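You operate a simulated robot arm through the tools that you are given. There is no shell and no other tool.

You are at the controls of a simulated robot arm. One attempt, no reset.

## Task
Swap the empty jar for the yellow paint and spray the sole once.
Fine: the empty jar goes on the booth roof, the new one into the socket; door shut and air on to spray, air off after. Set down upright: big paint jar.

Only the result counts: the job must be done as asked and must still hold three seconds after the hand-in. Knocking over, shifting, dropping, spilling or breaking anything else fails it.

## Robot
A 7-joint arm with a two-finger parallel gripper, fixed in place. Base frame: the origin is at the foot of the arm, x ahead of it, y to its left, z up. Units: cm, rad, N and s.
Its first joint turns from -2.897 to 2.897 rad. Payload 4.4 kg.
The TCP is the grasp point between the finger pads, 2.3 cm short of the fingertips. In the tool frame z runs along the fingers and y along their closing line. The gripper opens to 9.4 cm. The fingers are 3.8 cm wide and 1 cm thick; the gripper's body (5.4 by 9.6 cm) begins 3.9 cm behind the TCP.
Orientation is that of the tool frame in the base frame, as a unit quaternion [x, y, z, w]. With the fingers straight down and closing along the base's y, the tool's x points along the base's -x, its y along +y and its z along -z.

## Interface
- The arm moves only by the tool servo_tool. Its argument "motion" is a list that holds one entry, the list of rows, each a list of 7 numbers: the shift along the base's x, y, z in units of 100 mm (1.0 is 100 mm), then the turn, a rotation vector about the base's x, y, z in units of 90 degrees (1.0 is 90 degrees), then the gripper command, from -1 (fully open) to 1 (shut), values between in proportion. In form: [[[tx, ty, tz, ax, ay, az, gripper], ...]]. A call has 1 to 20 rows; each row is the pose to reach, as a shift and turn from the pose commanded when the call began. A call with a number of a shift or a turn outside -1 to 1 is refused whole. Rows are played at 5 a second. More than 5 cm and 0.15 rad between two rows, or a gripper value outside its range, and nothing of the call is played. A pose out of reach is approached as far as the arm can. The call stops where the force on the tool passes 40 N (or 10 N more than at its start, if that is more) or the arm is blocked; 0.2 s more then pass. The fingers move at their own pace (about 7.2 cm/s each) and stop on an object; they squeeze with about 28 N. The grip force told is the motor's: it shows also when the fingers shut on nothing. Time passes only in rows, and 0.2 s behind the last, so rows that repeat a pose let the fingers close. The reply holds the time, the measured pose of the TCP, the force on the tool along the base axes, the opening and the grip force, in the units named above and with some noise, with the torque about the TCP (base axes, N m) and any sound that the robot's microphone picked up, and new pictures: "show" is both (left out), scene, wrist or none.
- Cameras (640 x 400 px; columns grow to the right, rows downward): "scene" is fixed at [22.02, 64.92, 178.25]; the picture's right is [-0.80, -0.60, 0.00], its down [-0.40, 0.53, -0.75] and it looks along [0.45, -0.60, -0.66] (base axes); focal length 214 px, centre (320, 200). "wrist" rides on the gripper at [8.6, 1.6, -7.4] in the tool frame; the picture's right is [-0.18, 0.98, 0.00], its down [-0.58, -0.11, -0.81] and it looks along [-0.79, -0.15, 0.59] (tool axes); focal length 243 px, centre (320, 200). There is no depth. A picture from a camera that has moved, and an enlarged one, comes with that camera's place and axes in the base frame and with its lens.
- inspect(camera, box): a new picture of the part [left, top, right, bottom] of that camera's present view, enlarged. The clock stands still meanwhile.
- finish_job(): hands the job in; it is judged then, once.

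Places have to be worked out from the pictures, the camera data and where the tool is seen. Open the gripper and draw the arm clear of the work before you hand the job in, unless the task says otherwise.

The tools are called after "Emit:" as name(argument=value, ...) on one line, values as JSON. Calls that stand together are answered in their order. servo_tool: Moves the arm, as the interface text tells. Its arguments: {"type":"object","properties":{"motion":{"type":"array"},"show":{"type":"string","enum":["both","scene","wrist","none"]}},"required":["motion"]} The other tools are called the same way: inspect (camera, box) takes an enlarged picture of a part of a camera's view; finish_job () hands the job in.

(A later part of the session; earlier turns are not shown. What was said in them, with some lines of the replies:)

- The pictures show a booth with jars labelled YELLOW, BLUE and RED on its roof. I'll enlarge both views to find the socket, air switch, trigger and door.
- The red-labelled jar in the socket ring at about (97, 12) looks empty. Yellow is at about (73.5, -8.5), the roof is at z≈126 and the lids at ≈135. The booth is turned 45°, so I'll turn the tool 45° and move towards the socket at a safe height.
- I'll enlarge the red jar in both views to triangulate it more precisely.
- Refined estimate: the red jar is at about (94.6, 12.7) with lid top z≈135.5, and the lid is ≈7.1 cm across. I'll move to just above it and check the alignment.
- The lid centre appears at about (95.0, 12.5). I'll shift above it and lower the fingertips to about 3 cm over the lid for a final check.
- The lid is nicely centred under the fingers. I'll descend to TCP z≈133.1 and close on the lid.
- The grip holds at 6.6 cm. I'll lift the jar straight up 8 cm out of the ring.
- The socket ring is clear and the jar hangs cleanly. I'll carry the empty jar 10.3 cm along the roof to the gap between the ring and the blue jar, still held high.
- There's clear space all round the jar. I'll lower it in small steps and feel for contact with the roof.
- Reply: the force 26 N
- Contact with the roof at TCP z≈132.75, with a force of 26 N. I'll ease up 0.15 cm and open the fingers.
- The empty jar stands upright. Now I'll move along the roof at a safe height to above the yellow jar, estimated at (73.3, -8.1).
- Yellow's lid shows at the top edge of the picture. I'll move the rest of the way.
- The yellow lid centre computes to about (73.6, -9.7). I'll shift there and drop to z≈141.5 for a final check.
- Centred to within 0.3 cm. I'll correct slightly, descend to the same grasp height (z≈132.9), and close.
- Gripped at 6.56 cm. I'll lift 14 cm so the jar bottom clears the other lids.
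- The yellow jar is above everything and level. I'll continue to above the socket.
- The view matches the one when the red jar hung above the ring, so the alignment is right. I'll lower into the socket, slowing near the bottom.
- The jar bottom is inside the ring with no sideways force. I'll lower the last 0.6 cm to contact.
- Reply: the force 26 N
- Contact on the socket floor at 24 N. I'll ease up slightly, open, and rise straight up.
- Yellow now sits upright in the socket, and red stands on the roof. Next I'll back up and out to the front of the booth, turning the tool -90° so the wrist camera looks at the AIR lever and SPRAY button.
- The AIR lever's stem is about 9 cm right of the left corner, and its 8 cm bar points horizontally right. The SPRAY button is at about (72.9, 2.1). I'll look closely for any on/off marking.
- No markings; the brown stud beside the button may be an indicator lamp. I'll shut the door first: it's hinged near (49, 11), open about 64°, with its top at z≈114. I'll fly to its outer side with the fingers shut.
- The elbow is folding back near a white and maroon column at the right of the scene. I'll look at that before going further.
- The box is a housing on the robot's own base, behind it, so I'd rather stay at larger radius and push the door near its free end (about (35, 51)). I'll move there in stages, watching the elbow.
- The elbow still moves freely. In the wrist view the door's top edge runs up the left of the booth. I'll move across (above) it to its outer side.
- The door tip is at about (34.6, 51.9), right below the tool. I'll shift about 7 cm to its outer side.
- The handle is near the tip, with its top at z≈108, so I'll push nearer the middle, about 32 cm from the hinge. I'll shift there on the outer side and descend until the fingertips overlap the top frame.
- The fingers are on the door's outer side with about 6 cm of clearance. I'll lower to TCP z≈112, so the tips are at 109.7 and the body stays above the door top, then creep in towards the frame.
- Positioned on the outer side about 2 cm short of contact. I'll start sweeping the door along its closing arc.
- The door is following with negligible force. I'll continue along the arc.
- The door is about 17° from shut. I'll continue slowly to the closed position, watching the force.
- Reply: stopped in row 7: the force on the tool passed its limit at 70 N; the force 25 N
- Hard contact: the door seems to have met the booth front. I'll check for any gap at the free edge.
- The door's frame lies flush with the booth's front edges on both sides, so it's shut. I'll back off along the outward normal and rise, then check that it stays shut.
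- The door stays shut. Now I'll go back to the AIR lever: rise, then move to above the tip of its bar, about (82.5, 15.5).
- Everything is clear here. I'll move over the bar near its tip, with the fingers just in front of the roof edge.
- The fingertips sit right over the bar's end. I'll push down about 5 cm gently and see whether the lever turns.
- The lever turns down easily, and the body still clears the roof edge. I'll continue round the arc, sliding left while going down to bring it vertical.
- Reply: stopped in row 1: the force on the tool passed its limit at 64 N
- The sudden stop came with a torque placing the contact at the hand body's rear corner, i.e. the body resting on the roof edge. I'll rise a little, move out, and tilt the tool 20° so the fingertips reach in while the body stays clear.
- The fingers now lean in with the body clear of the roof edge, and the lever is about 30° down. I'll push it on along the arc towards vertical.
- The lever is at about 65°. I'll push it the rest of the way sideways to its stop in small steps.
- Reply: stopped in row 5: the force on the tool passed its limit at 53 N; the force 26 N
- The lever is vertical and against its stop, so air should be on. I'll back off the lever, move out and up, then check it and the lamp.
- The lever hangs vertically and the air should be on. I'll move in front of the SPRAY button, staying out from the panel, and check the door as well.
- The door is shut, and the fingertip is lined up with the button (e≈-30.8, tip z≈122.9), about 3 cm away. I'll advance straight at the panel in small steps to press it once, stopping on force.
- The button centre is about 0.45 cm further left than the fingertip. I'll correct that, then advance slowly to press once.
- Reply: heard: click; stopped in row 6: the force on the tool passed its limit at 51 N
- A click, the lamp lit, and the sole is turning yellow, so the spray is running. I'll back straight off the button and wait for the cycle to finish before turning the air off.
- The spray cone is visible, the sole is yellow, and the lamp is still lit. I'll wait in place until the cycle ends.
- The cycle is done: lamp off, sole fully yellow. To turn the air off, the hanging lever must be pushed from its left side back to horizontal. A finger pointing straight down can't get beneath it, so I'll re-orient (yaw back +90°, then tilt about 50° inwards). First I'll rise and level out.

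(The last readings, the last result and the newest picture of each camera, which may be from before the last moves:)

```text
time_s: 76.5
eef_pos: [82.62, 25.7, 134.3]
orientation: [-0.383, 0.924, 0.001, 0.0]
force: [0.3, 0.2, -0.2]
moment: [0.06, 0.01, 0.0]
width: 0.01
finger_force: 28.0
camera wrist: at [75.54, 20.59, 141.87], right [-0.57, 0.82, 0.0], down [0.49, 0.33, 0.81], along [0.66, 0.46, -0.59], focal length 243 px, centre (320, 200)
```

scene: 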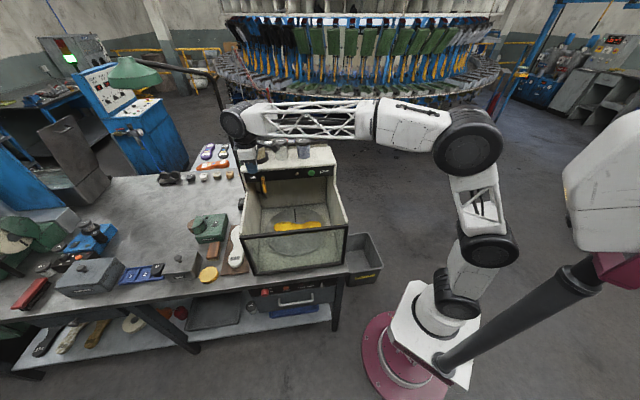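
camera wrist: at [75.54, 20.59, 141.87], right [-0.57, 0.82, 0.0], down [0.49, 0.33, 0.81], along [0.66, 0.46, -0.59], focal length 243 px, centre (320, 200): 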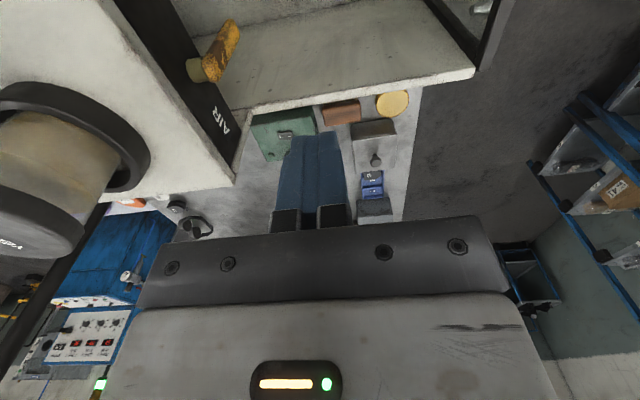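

Now I'll tilt 50° inwards about the booth's width axis, shifting slightly left, still well above the roof and panels.

Emit:
servo_tool(motion=[[[0.05, 0, 0, -0.06, -0.06, 0, 1], [0.1, 0, 0, -0.12, -0.12, 0, 1], [0.15, 0, 0, -0.18, -0.18, 0, 1], [0.2, 0, 0, -0.24, -0.24, 0, 1], [0.25, 0, 0, -0.3, -0.3, 0, 1], [0.3, 0, 0, -0.36, -0.36, 0, 1], [0.35, 0, 0, -0.393, -0.393, 0, 1], [0.35, 0, 0, -0.393, -0.393, 0, 1]]])

Emit:
inspect(camera="scene", box=[210, 100, 350, 210])

```text
time_s: 78.3
eef_pos: [86.16, 25.74, 134.38]
orientation: [-0.348, 0.837, -0.39, 0.162]
force: [-0.4, 0.4, 0.3]
moment: [0.01, -0.01, -0.01]
width: 0.01
finger_force: 27.9
camera wrist: at [75.4, 24.32, 138.0], right [-0.32, 0.58, -0.75], down [0.02, 0.8, 0.6], along [0.95, 0.17, -0.27], focal length 243 px, centre (320, 200)
```

scene: 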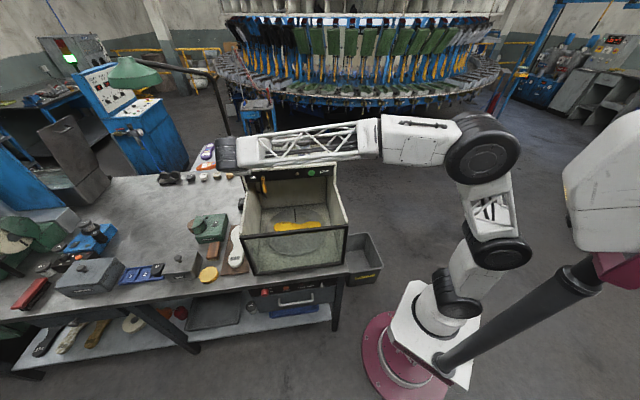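
wrist: 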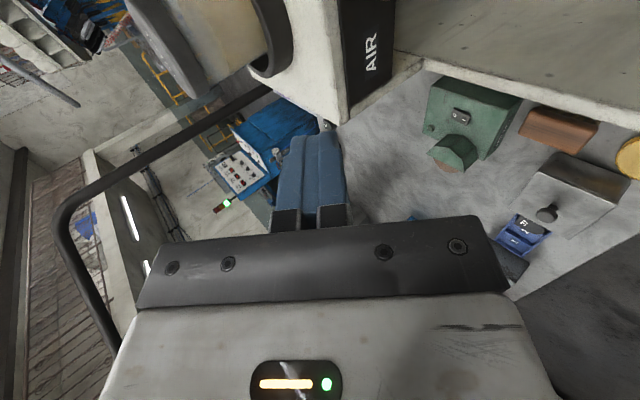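

```text
3.64 times, centred on (280, 155) of scene
camera zoom: at [22.02, 64.92, 178.25], right [-0.8, -0.6, 0.0], down [-0.4, 0.53, -0.75], along [0.45, -0.6, -0.66], focal length 780 px, centre (466, 364)
```

zoom: 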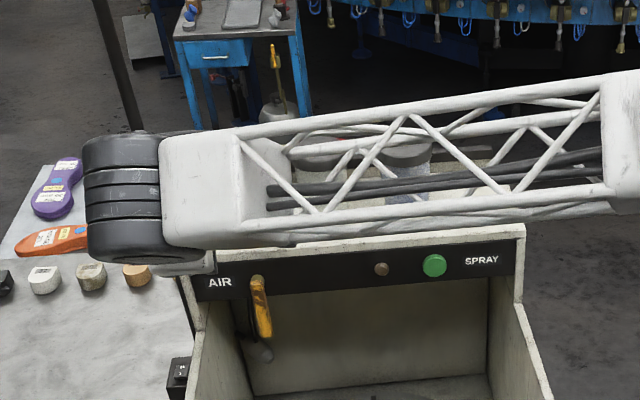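

The hand is tilted as planned, at e≈-5.2, n≈8. I'll lower it in front of the panel, left of the lever.

Emit:
servo_tool(motion=[[[0, 0, -0.25, 0, 0, 0, 1], [0, 0, -0.5, 0, 0, 0, 1], [0, 0, -0.75, 0, 0, 0, 1], [0, 0, -1.0, 0, 0, 0, 1], [0, 0, -1.0, 0, 0, 0, 1]]])

Emit:
inspect(camera="scene", box=[210, 130, 330, 250])

```text
time_s: 79.5
eef_pos: [86.14, 25.74, 124.35]
orientation: [-0.349, 0.837, -0.39, 0.163]
force: [-0.4, 0.1, 0.8]
moment: [0.0, -0.01, -0.01]
width: 0.0
finger_force: 27.8
camera wrist: at [75.37, 24.38, 127.9], right [-0.32, 0.58, -0.75], down [0.02, 0.8, 0.6], along [0.95, 0.17, -0.27], focal length 243 px, centre (320, 200)
```

scene: 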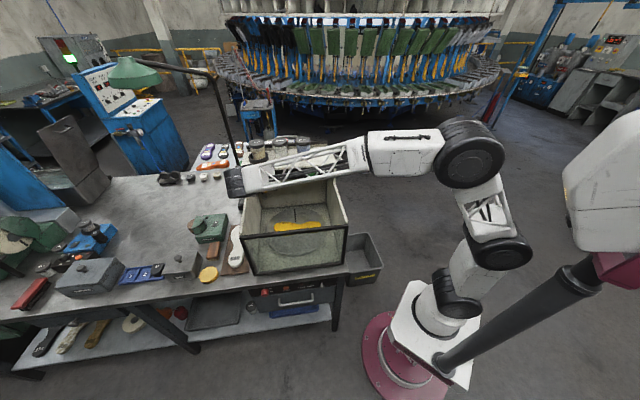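
wrist: 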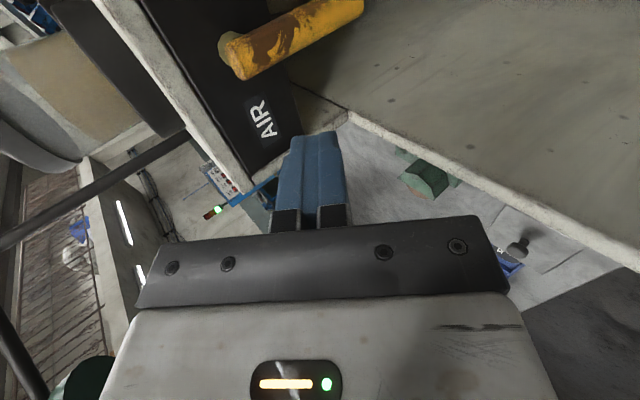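

```text
3.33 times, centred on (270, 190) of scene
camera zoom: at [22.02, 64.92, 178.25], right [-0.8, -0.6, 0.0], down [-0.4, 0.53, -0.75], along [0.45, -0.6, -0.66], focal length 715 px, centre (487, 233)
```

zoom: 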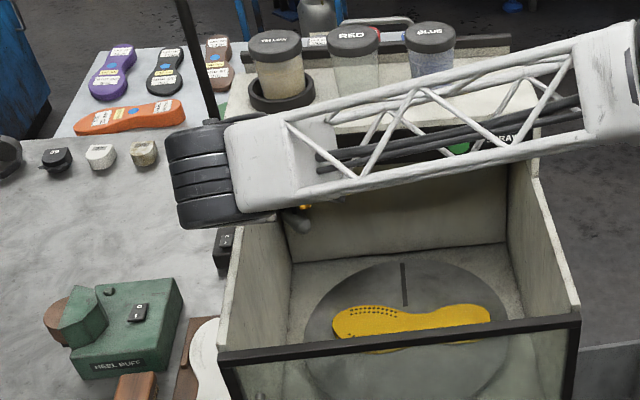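

The view shows the hanging lever (top), the fingers to its left, and clearance to the side panel. I'll lower the remaining 7.6 cm.

Emit:
servo_tool(motion=[[[0, 0, -0.2, 0, 0, 0, 1], [0, 0, -0.4, 0, 0, 0, 1], [0, 0, -0.6, 0, 0, 0, 1], [0, 0, -0.76, 0, 0, 0, 1], [0, 0, -0.76, 0, 0, 0, 1]]])

Emit:
inspect(camera="scene", box=[210, 130, 330, 250])

```text
time_s: 80.7
eef_pos: [85.94, 25.82, 116.67]
orientation: [-0.347, 0.837, -0.391, 0.163]
force: [-0.2, 1.2, 0.7]
moment: [0.01, 0.02, 0.02]
width: 0.0
finger_force: 27.9
camera wrist: at [75.3, 24.35, 120.16], right [-0.32, 0.58, -0.75], down [0.02, 0.8, 0.6], along [0.95, 0.17, -0.27], focal length 243 px, centre (320, 200)
```

scene: 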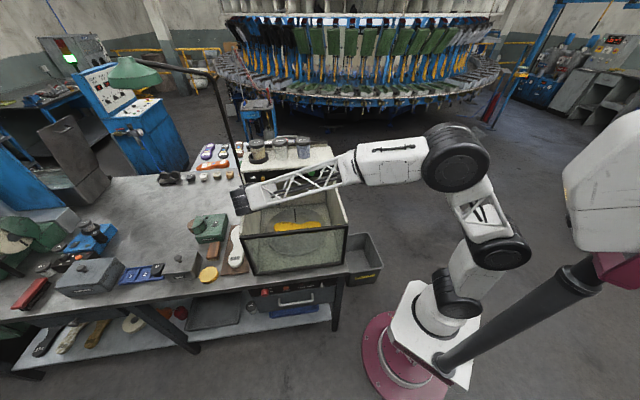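
wrist: 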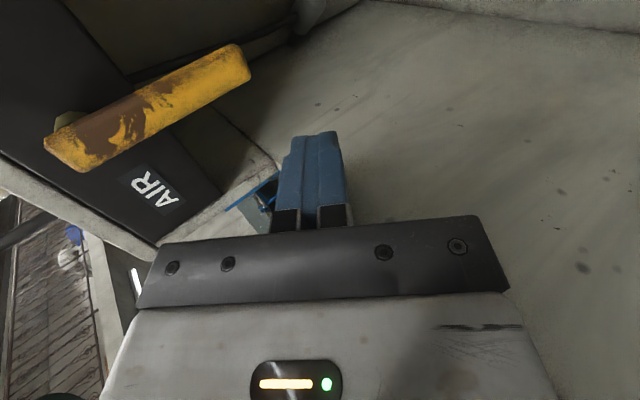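

```text
3.33 times, centred on (270, 190) of scene
camera zoom: at [22.02, 64.92, 178.25], right [-0.8, -0.6, 0.0], down [-0.4, 0.53, -0.75], along [0.45, -0.6, -0.66], focal length 715 px, centre (487, 233)
```

zoom: 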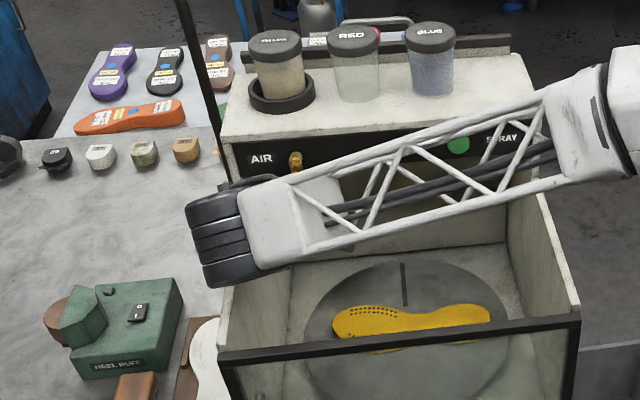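

The lever tip is at z≈115.9, e≈-9.2, and the fingers are level with it on its left. I'll move 4.2 cm straight in towards the panel.

Emit:
servo_tool(motion=[[[0.08, -0.08, 0, 0, 0, 0, 1], [0.16, -0.16, 0, 0, 0, 0, 1], [0.24, -0.24, 0, 0, 0, 0, 1], [0.3, -0.3, 0, 0, 0, 0, 1], [0.3, -0.3, 0, 0, 0, 0, 1]]])

Emit:
inspect(camera="wrist", box=[40, 0, 440, 240])

```text
time_s: 81.9
eef_pos: [89.03, 22.58, 116.8]
orientation: [-0.348, 0.837, -0.39, 0.162]
force: [-0.4, -0.4, -0.2]
moment: [-0.01, 0.05, 0.0]
width: 0.02
finger_force: 27.6
camera wrist: at [78.26, 21.27, 120.36], right [-0.32, 0.58, -0.75], down [0.02, 0.8, 0.6], along [0.95, 0.17, -0.27], focal length 243 px, centre (320, 200)
```

scene: 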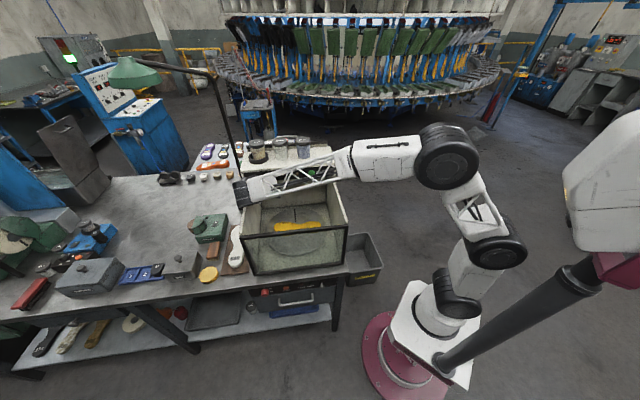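
wrist: 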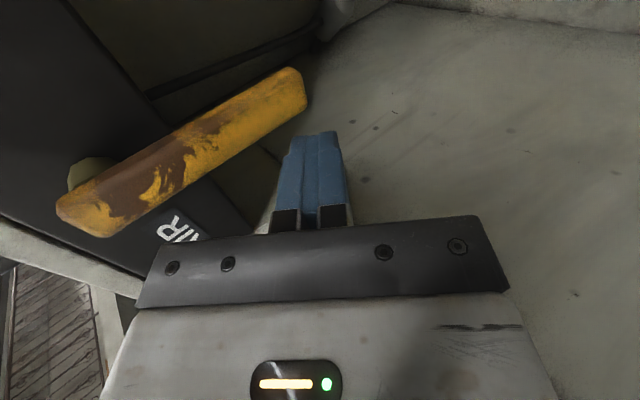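

```text
1.60 times, centred on (240, 120) of wrist
camera zoom: at [78.26, 21.27, 120.36], right [-0.32, 0.58, -0.75], down [0.02, 0.8, 0.6], along [0.95, 0.17, -0.27], focal length 388 px, centre (448, 328)
```

zoom: 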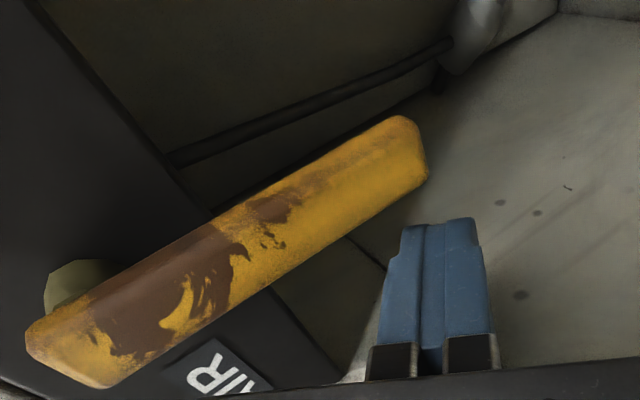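

The finger is just left of the lever's lower end. I'll sweep right, then gradually up, following the lever's arc back; first half now.

Emit:
servo_tool(motion=[[[-0.03, -0.03, 0.02, 0, 0, 0, 1], [-0.06, -0.06, 0.03, 0, 0, 0, 1], [-0.095, -0.095, 0.03, 0, 0, 0, 1], [-0.13, -0.13, 0.03, 0, 0, 0, 1], [-0.165, -0.165, 0.03, 0, 0, 0, 1], [-0.2, -0.2, 0.03, 0, 0, 0, 1], [-0.235, -0.235, 0.03, 0, 0, 0, 1], [-0.262, -0.262, 0.03, 0, 0, 0, 1], [-0.31, -0.31, 0.05, 0, 0, 0, 1]]])

Emit:
inspect(camera="wrist", box=[40, 0, 440, 240])

Emit:
inspect(camera="scene", box=[230, 130, 350, 230])

```text
time_s: 83.9
eef_pos: [85.75, 19.47, 117.32]
orientation: [-0.348, 0.837, -0.389, 0.163]
force: [-0.3, 0.0, 0.4]
moment: [-0.03, 0.01, 0.02]
width: 0.0
finger_force: 28.5
camera wrist: at [75.13, 18.08, 120.8], right [-0.32, 0.58, -0.75], down [0.02, 0.8, 0.6], along [0.95, 0.17, -0.27], focal length 243 px, centre (320, 200)
```

scene: 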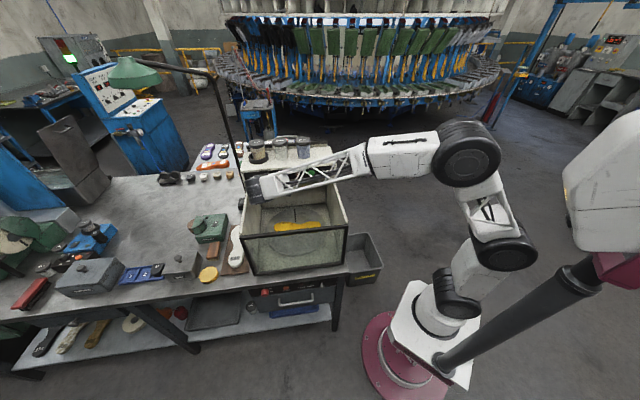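
wrist: 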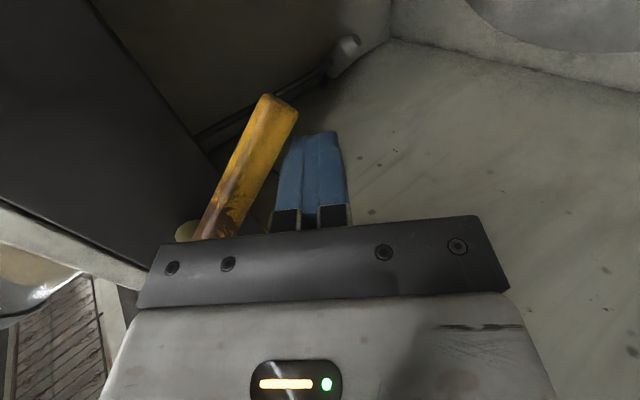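

```text
1.60 times, centred on (240, 120) of wrist
camera zoom: at [75.13, 18.08, 120.8], right [-0.32, 0.58, -0.75], down [0.02, 0.8, 0.6], along [0.95, 0.17, -0.27], focal length 388 px, centre (448, 328)
```

zoom: 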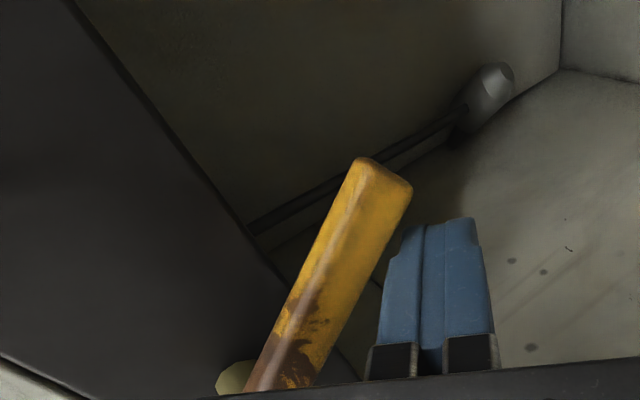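

```text
4.00 times, centred on (290, 180) of scene
camera zoom: at [22.02, 64.92, 178.25], right [-0.8, -0.6, 0.0], down [-0.4, 0.53, -0.75], along [0.45, -0.6, -0.66], focal length 858 px, centre (440, 280)
```

zoom: 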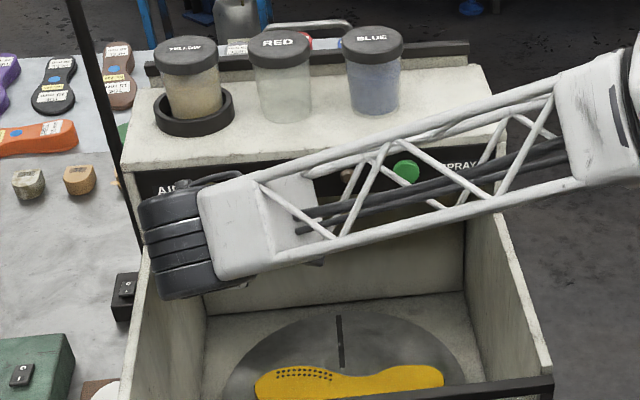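

The lever is now about halfway up (≈50° from horizontal) and follows smoothly. I'll continue up along the arc.

Emit:
servo_tool(motion=[[[-0.03, -0.03, 0.03, 0, 0, 0, 1], [-0.07, -0.07, 0.08, 0, 0, 0, 1], [-0.106, -0.106, 0.13, 0, 0, 0, 1], [-0.135, -0.135, 0.19, 0, 0, 0, 1], [-0.163, -0.163, 0.26, 0, 0, 0, 1], [-0.178, -0.178, 0.32, 0, 0, 0, 1], [-0.187, -0.187, 0.37, 0, 0, 0, 1]]])

Emit:
inspect(camera="wrist", box=[40, 0, 440, 240])

Emit:
inspect(camera="scene", box=[230, 130, 350, 230])

```text
time_s: 85.5
eef_pos: [84.1, 17.62, 121.06]
orientation: [-0.347, 0.837, -0.39, 0.162]
force: [-1.4, 0.4, -0.6]
moment: [0.02, -0.01, -0.03]
width: 0.03
finger_force: 28.2
camera wrist: at [73.31, 16.2, 124.57], right [-0.32, 0.58, -0.75], down [0.02, 0.8, 0.6], along [0.95, 0.17, -0.27], focal length 243 px, centre (320, 200)
```

scene: 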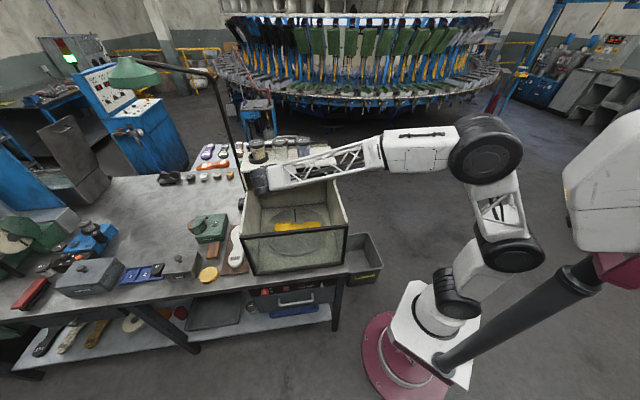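
wrist: 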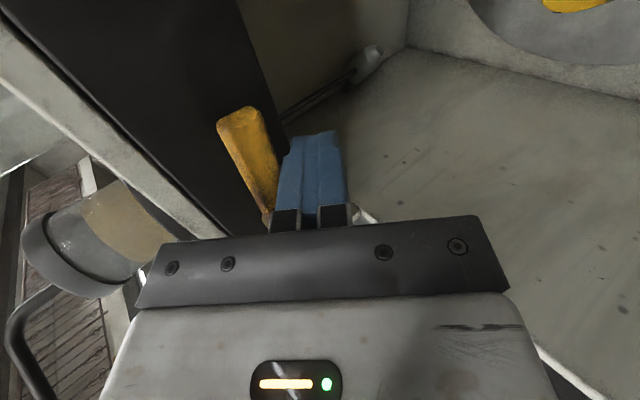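

```text
1.60 times, centred on (240, 120) of wrist
camera zoom: at [73.31, 16.2, 124.57], right [-0.32, 0.58, -0.75], down [0.02, 0.8, 0.6], along [0.95, 0.17, -0.27], focal length 388 px, centre (448, 328)
```

zoom: 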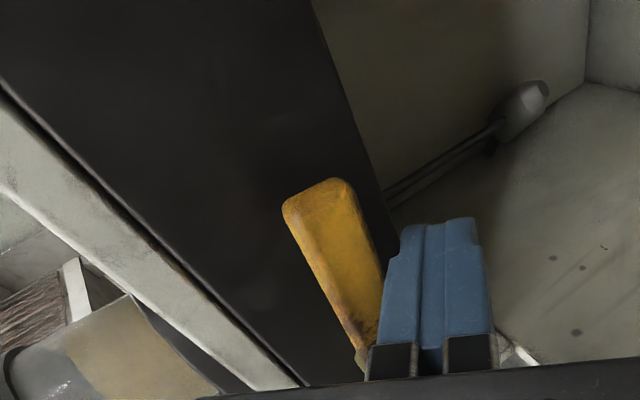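

```text
4.00 times, centred on (290, 180) of scene
camera zoom: at [22.02, 64.92, 178.25], right [-0.8, -0.6, 0.0], down [-0.4, 0.53, -0.75], along [0.45, -0.6, -0.66], focal length 858 px, centre (440, 280)
```

zoom: 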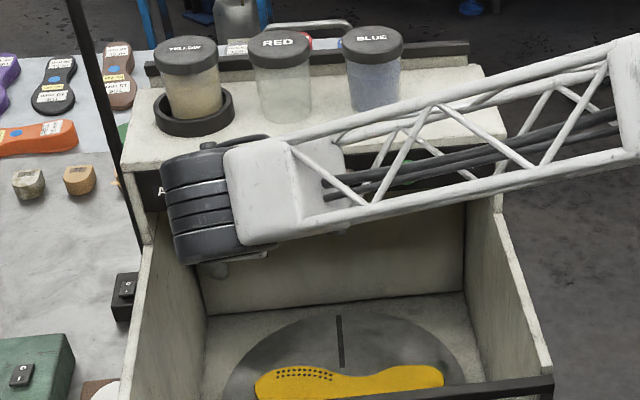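

The lever's tip is now at z≈122.6, about horizontal. I'll nudge it slightly further up to be sure it's against its off stop.

Emit:
servo_tool(motion=[[[0, 0, 0.02, 0, 0, 0, 1], [0, 0, 0.04, 0, 0, 0, 1], [0, 0, 0.06, 0, 0, 0, 1], [0, 0, 0.08, 0, 0, 0, 1], [0, 0, 0.1, 0, 0, 0, 1]]])

Emit:
inspect(camera="wrist", box=[40, 0, 440, 240])

```text
time_s: 86.8
eef_pos: [84.04, 17.76, 121.45]
orientation: [-0.349, 0.838, -0.389, 0.159]
force: [-1.4, 2.0, -2.4]
moment: [0.05, -0.06, -0.04]
width: 0.01
finger_force: 28.1
stopped in row 5: the force on the tool passed its limit at 44 N (the readings are from after the stop); the commanded pose is now the measured one
camera wrist: at [73.29, 16.35, 125.11], right [-0.32, 0.58, -0.75], down [0.03, 0.8, 0.6], along [0.95, 0.17, -0.27], focal length 243 px, centre (320, 200)
```

scene: 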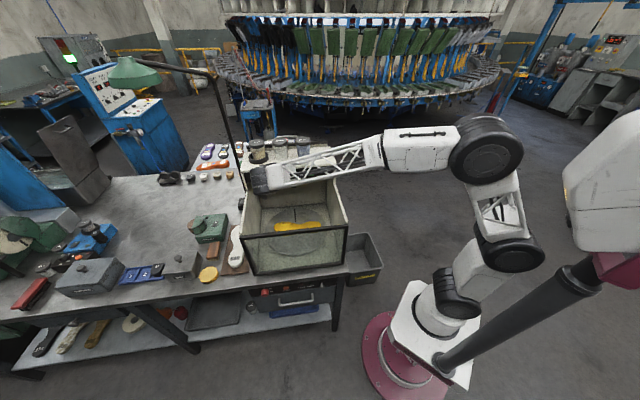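
wrist: 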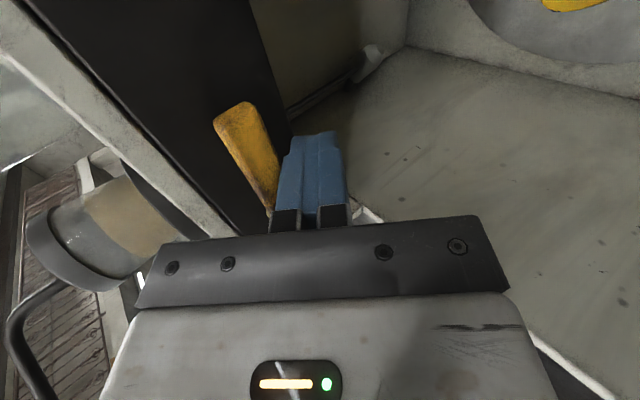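

```text
1.60 times, centred on (240, 120) of wrist
camera zoom: at [73.29, 16.35, 125.11], right [-0.32, 0.58, -0.75], down [0.03, 0.8, 0.6], along [0.95, 0.17, -0.27], focal length 388 px, centre (448, 328)
```

zoom: 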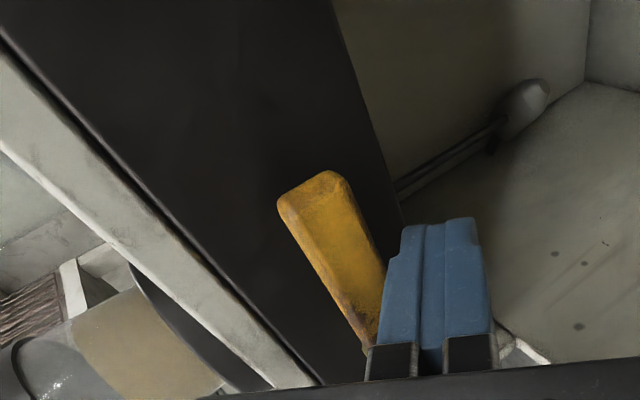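

Firm stop: the lever is back horizontal, so the air is off. I'll drop slightly, back straight out from the panel, and rise to inspect.

Emit:
servo_tool(motion=[[[0, 0, -0.05, 0, 0, 0, 1], [-0.1, 0.1, -0.05, 0, 0, 0, 1], [-0.3, 0.3, -0.05, 0, 0, 0, 1], [-0.5, 0.5, 0, 0, 0, 0, 1], [-0.6, 0.6, 0.2, 0, 0, 0, 1], [-0.6, 0.6, 0.5, 0, 0, 0, 1], [-0.6, 0.6, 0.8, 0, 0, 0, 1], [-0.6, 0.6, 1.0, 0, 0, 0, 1]]], show="none")

Emit:
servo_tool(motion=[[[0, 0, 0.1, 0.06, 0.06, 0, -1], [0, 0, 0.2, 0.12, 0.12, 0, -1], [-0.1, -0.05, 0.3, 0.18, 0.18, 0, -1], [-0.2, -0.1, 0.4, 0.24, 0.24, 0, -1], [-0.4, -0.2, 0.5, 0.3, 0.3, 0, -1], [-0.6, -0.3, 0.5, 0.36, 0.36, 0, -1], [-0.8, -0.4, 0.5, 0.393, 0.393, 0, -1], [-1.0, -0.6, 0.5, 0.393, 0.393, 0, -1]]])

Emit:
inspect(camera="scene", box=[220, 110, 400, 290])

```text
time_s: 88.6
eef_pos: [77.99, 23.63, 131.59]
orientation: [-0.348, 0.838, -0.389, 0.159]
force: [0.2, 0.3, -0.6]
moment: [0.0, 0.04, -0.04]
width: 0.02
finger_force: 28.1
```

```text
time_s: 90.4
eef_pos: [68.05, 17.77, 136.54]
orientation: [-0.384, 0.923, 0.002, -0.002]
force: [-0.6, -0.6, -0.6]
moment: [0.03, 0.01, -0.03]
width: 9.39
finger_force: 0.1
camera wrist: at [61.09, 12.73, 144.08], right [-0.57, 0.82, 0.0], down [0.49, 0.33, 0.8], along [0.66, 0.46, -0.59], focal length 243 px, centre (320, 200)
```

scene: 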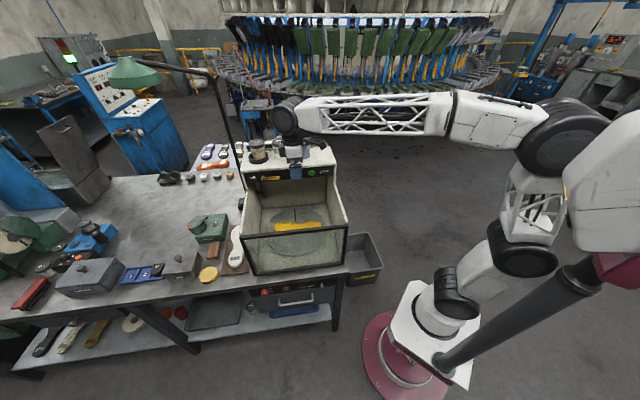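
wrist: 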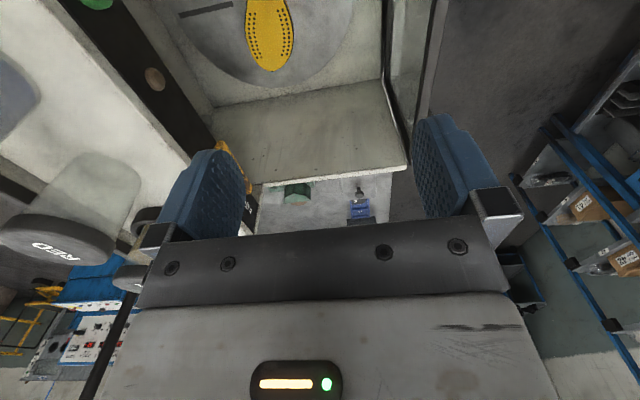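

```text
2.22 times, centred on (310, 200) of scene
camera zoom: at [22.02, 64.92, 178.25], right [-0.8, -0.6, 0.0], down [-0.4, 0.53, -0.75], along [0.45, -0.6, -0.66], focal length 477 px, centre (342, 200)
```

zoom: 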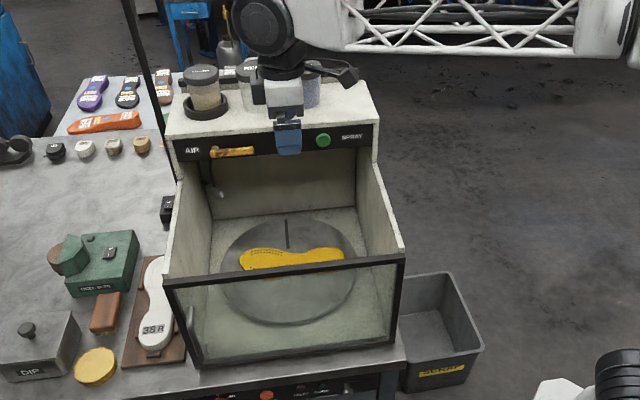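

The lever is horizontal (off), the door is shut and the sole is yellow. I'll lift the arm well clear and take a final look at jars, lever and door.

Emit:
servo_tool(motion=[[[0, 0, 0.3, 0, 0, 0, -1], [-0.1, 0.1, 0.6, 0, 0, 0, -1], [-0.2, 0.2, 1.0, 0, 0, 0, -1], [-0.2, 0.2, 1.0, 0, 0, 0, -1]]], show="none")

Emit:
servo_tool(motion=[[[-0.1, 0, 0.3, 0, 0, 0, -1], [-0.4, -0.1, 0.6, 0, 0, 0, -1], [-0.6, -0.2, 1.0, 0, 0, 0, -1], [-0.6, -0.2, 1.0, 0, 0, 0, -1]]])

Emit:
inspect(camera="scene", box=[230, 120, 350, 195])

Emit:
inspect(camera="scene", box=[220, 180, 370, 290])

```text
time_s: 91.4
eef_pos: [66.13, 19.78, 146.86]
orientation: [-0.384, 0.923, 0.001, -0.002]
force: [0.0, -0.1, 0.7]
moment: [0.0, 0.03, -0.04]
width: 9.42
finger_force: 0.1
```

```text
time_s: 92.4
eef_pos: [60.17, 18.12, 156.77]
orientation: [-0.384, 0.924, 0.001, -0.001]
force: [0.2, 0.7, 0.2]
moment: [0.02, 0.02, 0.02]
width: 9.4
finger_force: 0.0
camera wrist: at [53.2, 12.96, 164.29], right [-0.57, 0.82, 0.0], down [0.49, 0.34, 0.8], along [0.66, 0.46, -0.59], focal length 243 px, centre (320, 200)
```

scene: 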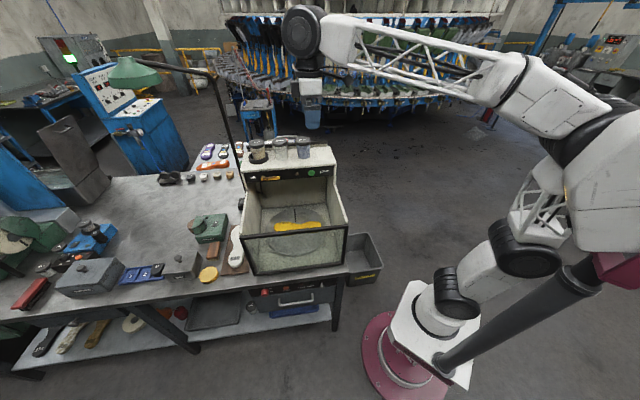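
wrist: 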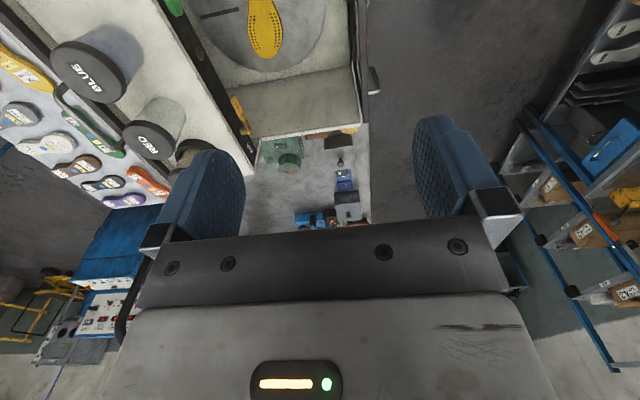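

```text
5.33 times, centred on (290, 158) of scene
camera zoom: at [22.02, 64.92, 178.25], right [-0.8, -0.6, 0.0], down [-0.4, 0.53, -0.75], along [0.45, -0.6, -0.66], focal length 1144 px, centre (480, 427)
```

zoom: 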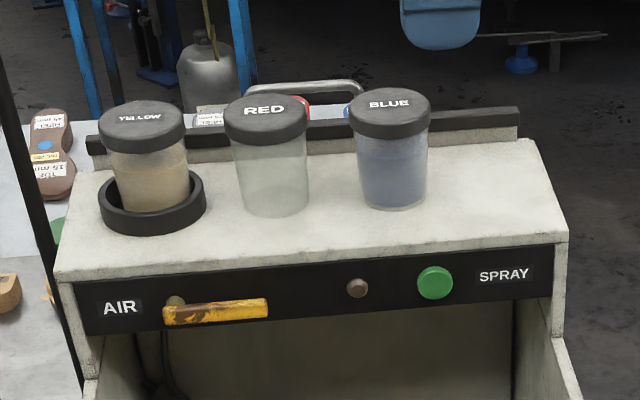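

```text
3.64 times, centred on (295, 235) of scene
camera zoom: at [22.02, 64.92, 178.25], right [-0.8, -0.6, 0.0], down [-0.4, 0.53, -0.75], along [0.45, -0.6, -0.66], focal length 780 px, centre (411, 73)
```

zoom: 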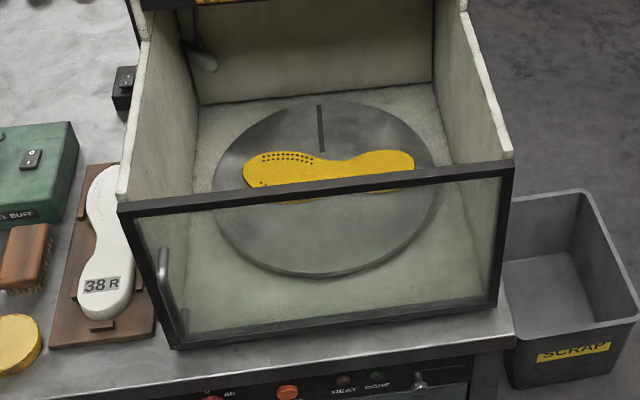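

Everything checks out. Yellow stands upright in the socket and the empty red jar stands upright on the roof. The blue jar hasn't moved, the air lever is back where it started, the door is shut and the sole is sprayed yellow. The gripper is open and clear, so I'm handing in.

Emit:
finish_job()

```text
The job is handed in.
```

I swapped the jars, sprayed the sole yellow once, and handed the job in. I don't have the judging result.

- **Jars:** The yellow jar stands upright in the socket. The empty red jar stands upright on the booth roof, and the blue jar is where it started.
- **Spray:** I shut the door, turned the air on and pressed SPRAY once. I waited for the lamp to go out before touching the air lever. The sole came out yellow.
- **Air and door:** The air lever is back in its starting position, against its stop. The door is still shut.
- **Contacts:** The hand hit the booth's roof edge once while I was turning the air on, and I pushed the door hard enough to trip the force limit. Nothing looked shifted or knocked over in the final pictures.

I opened the gripper and lifted the arm clear of the booth before handing in.
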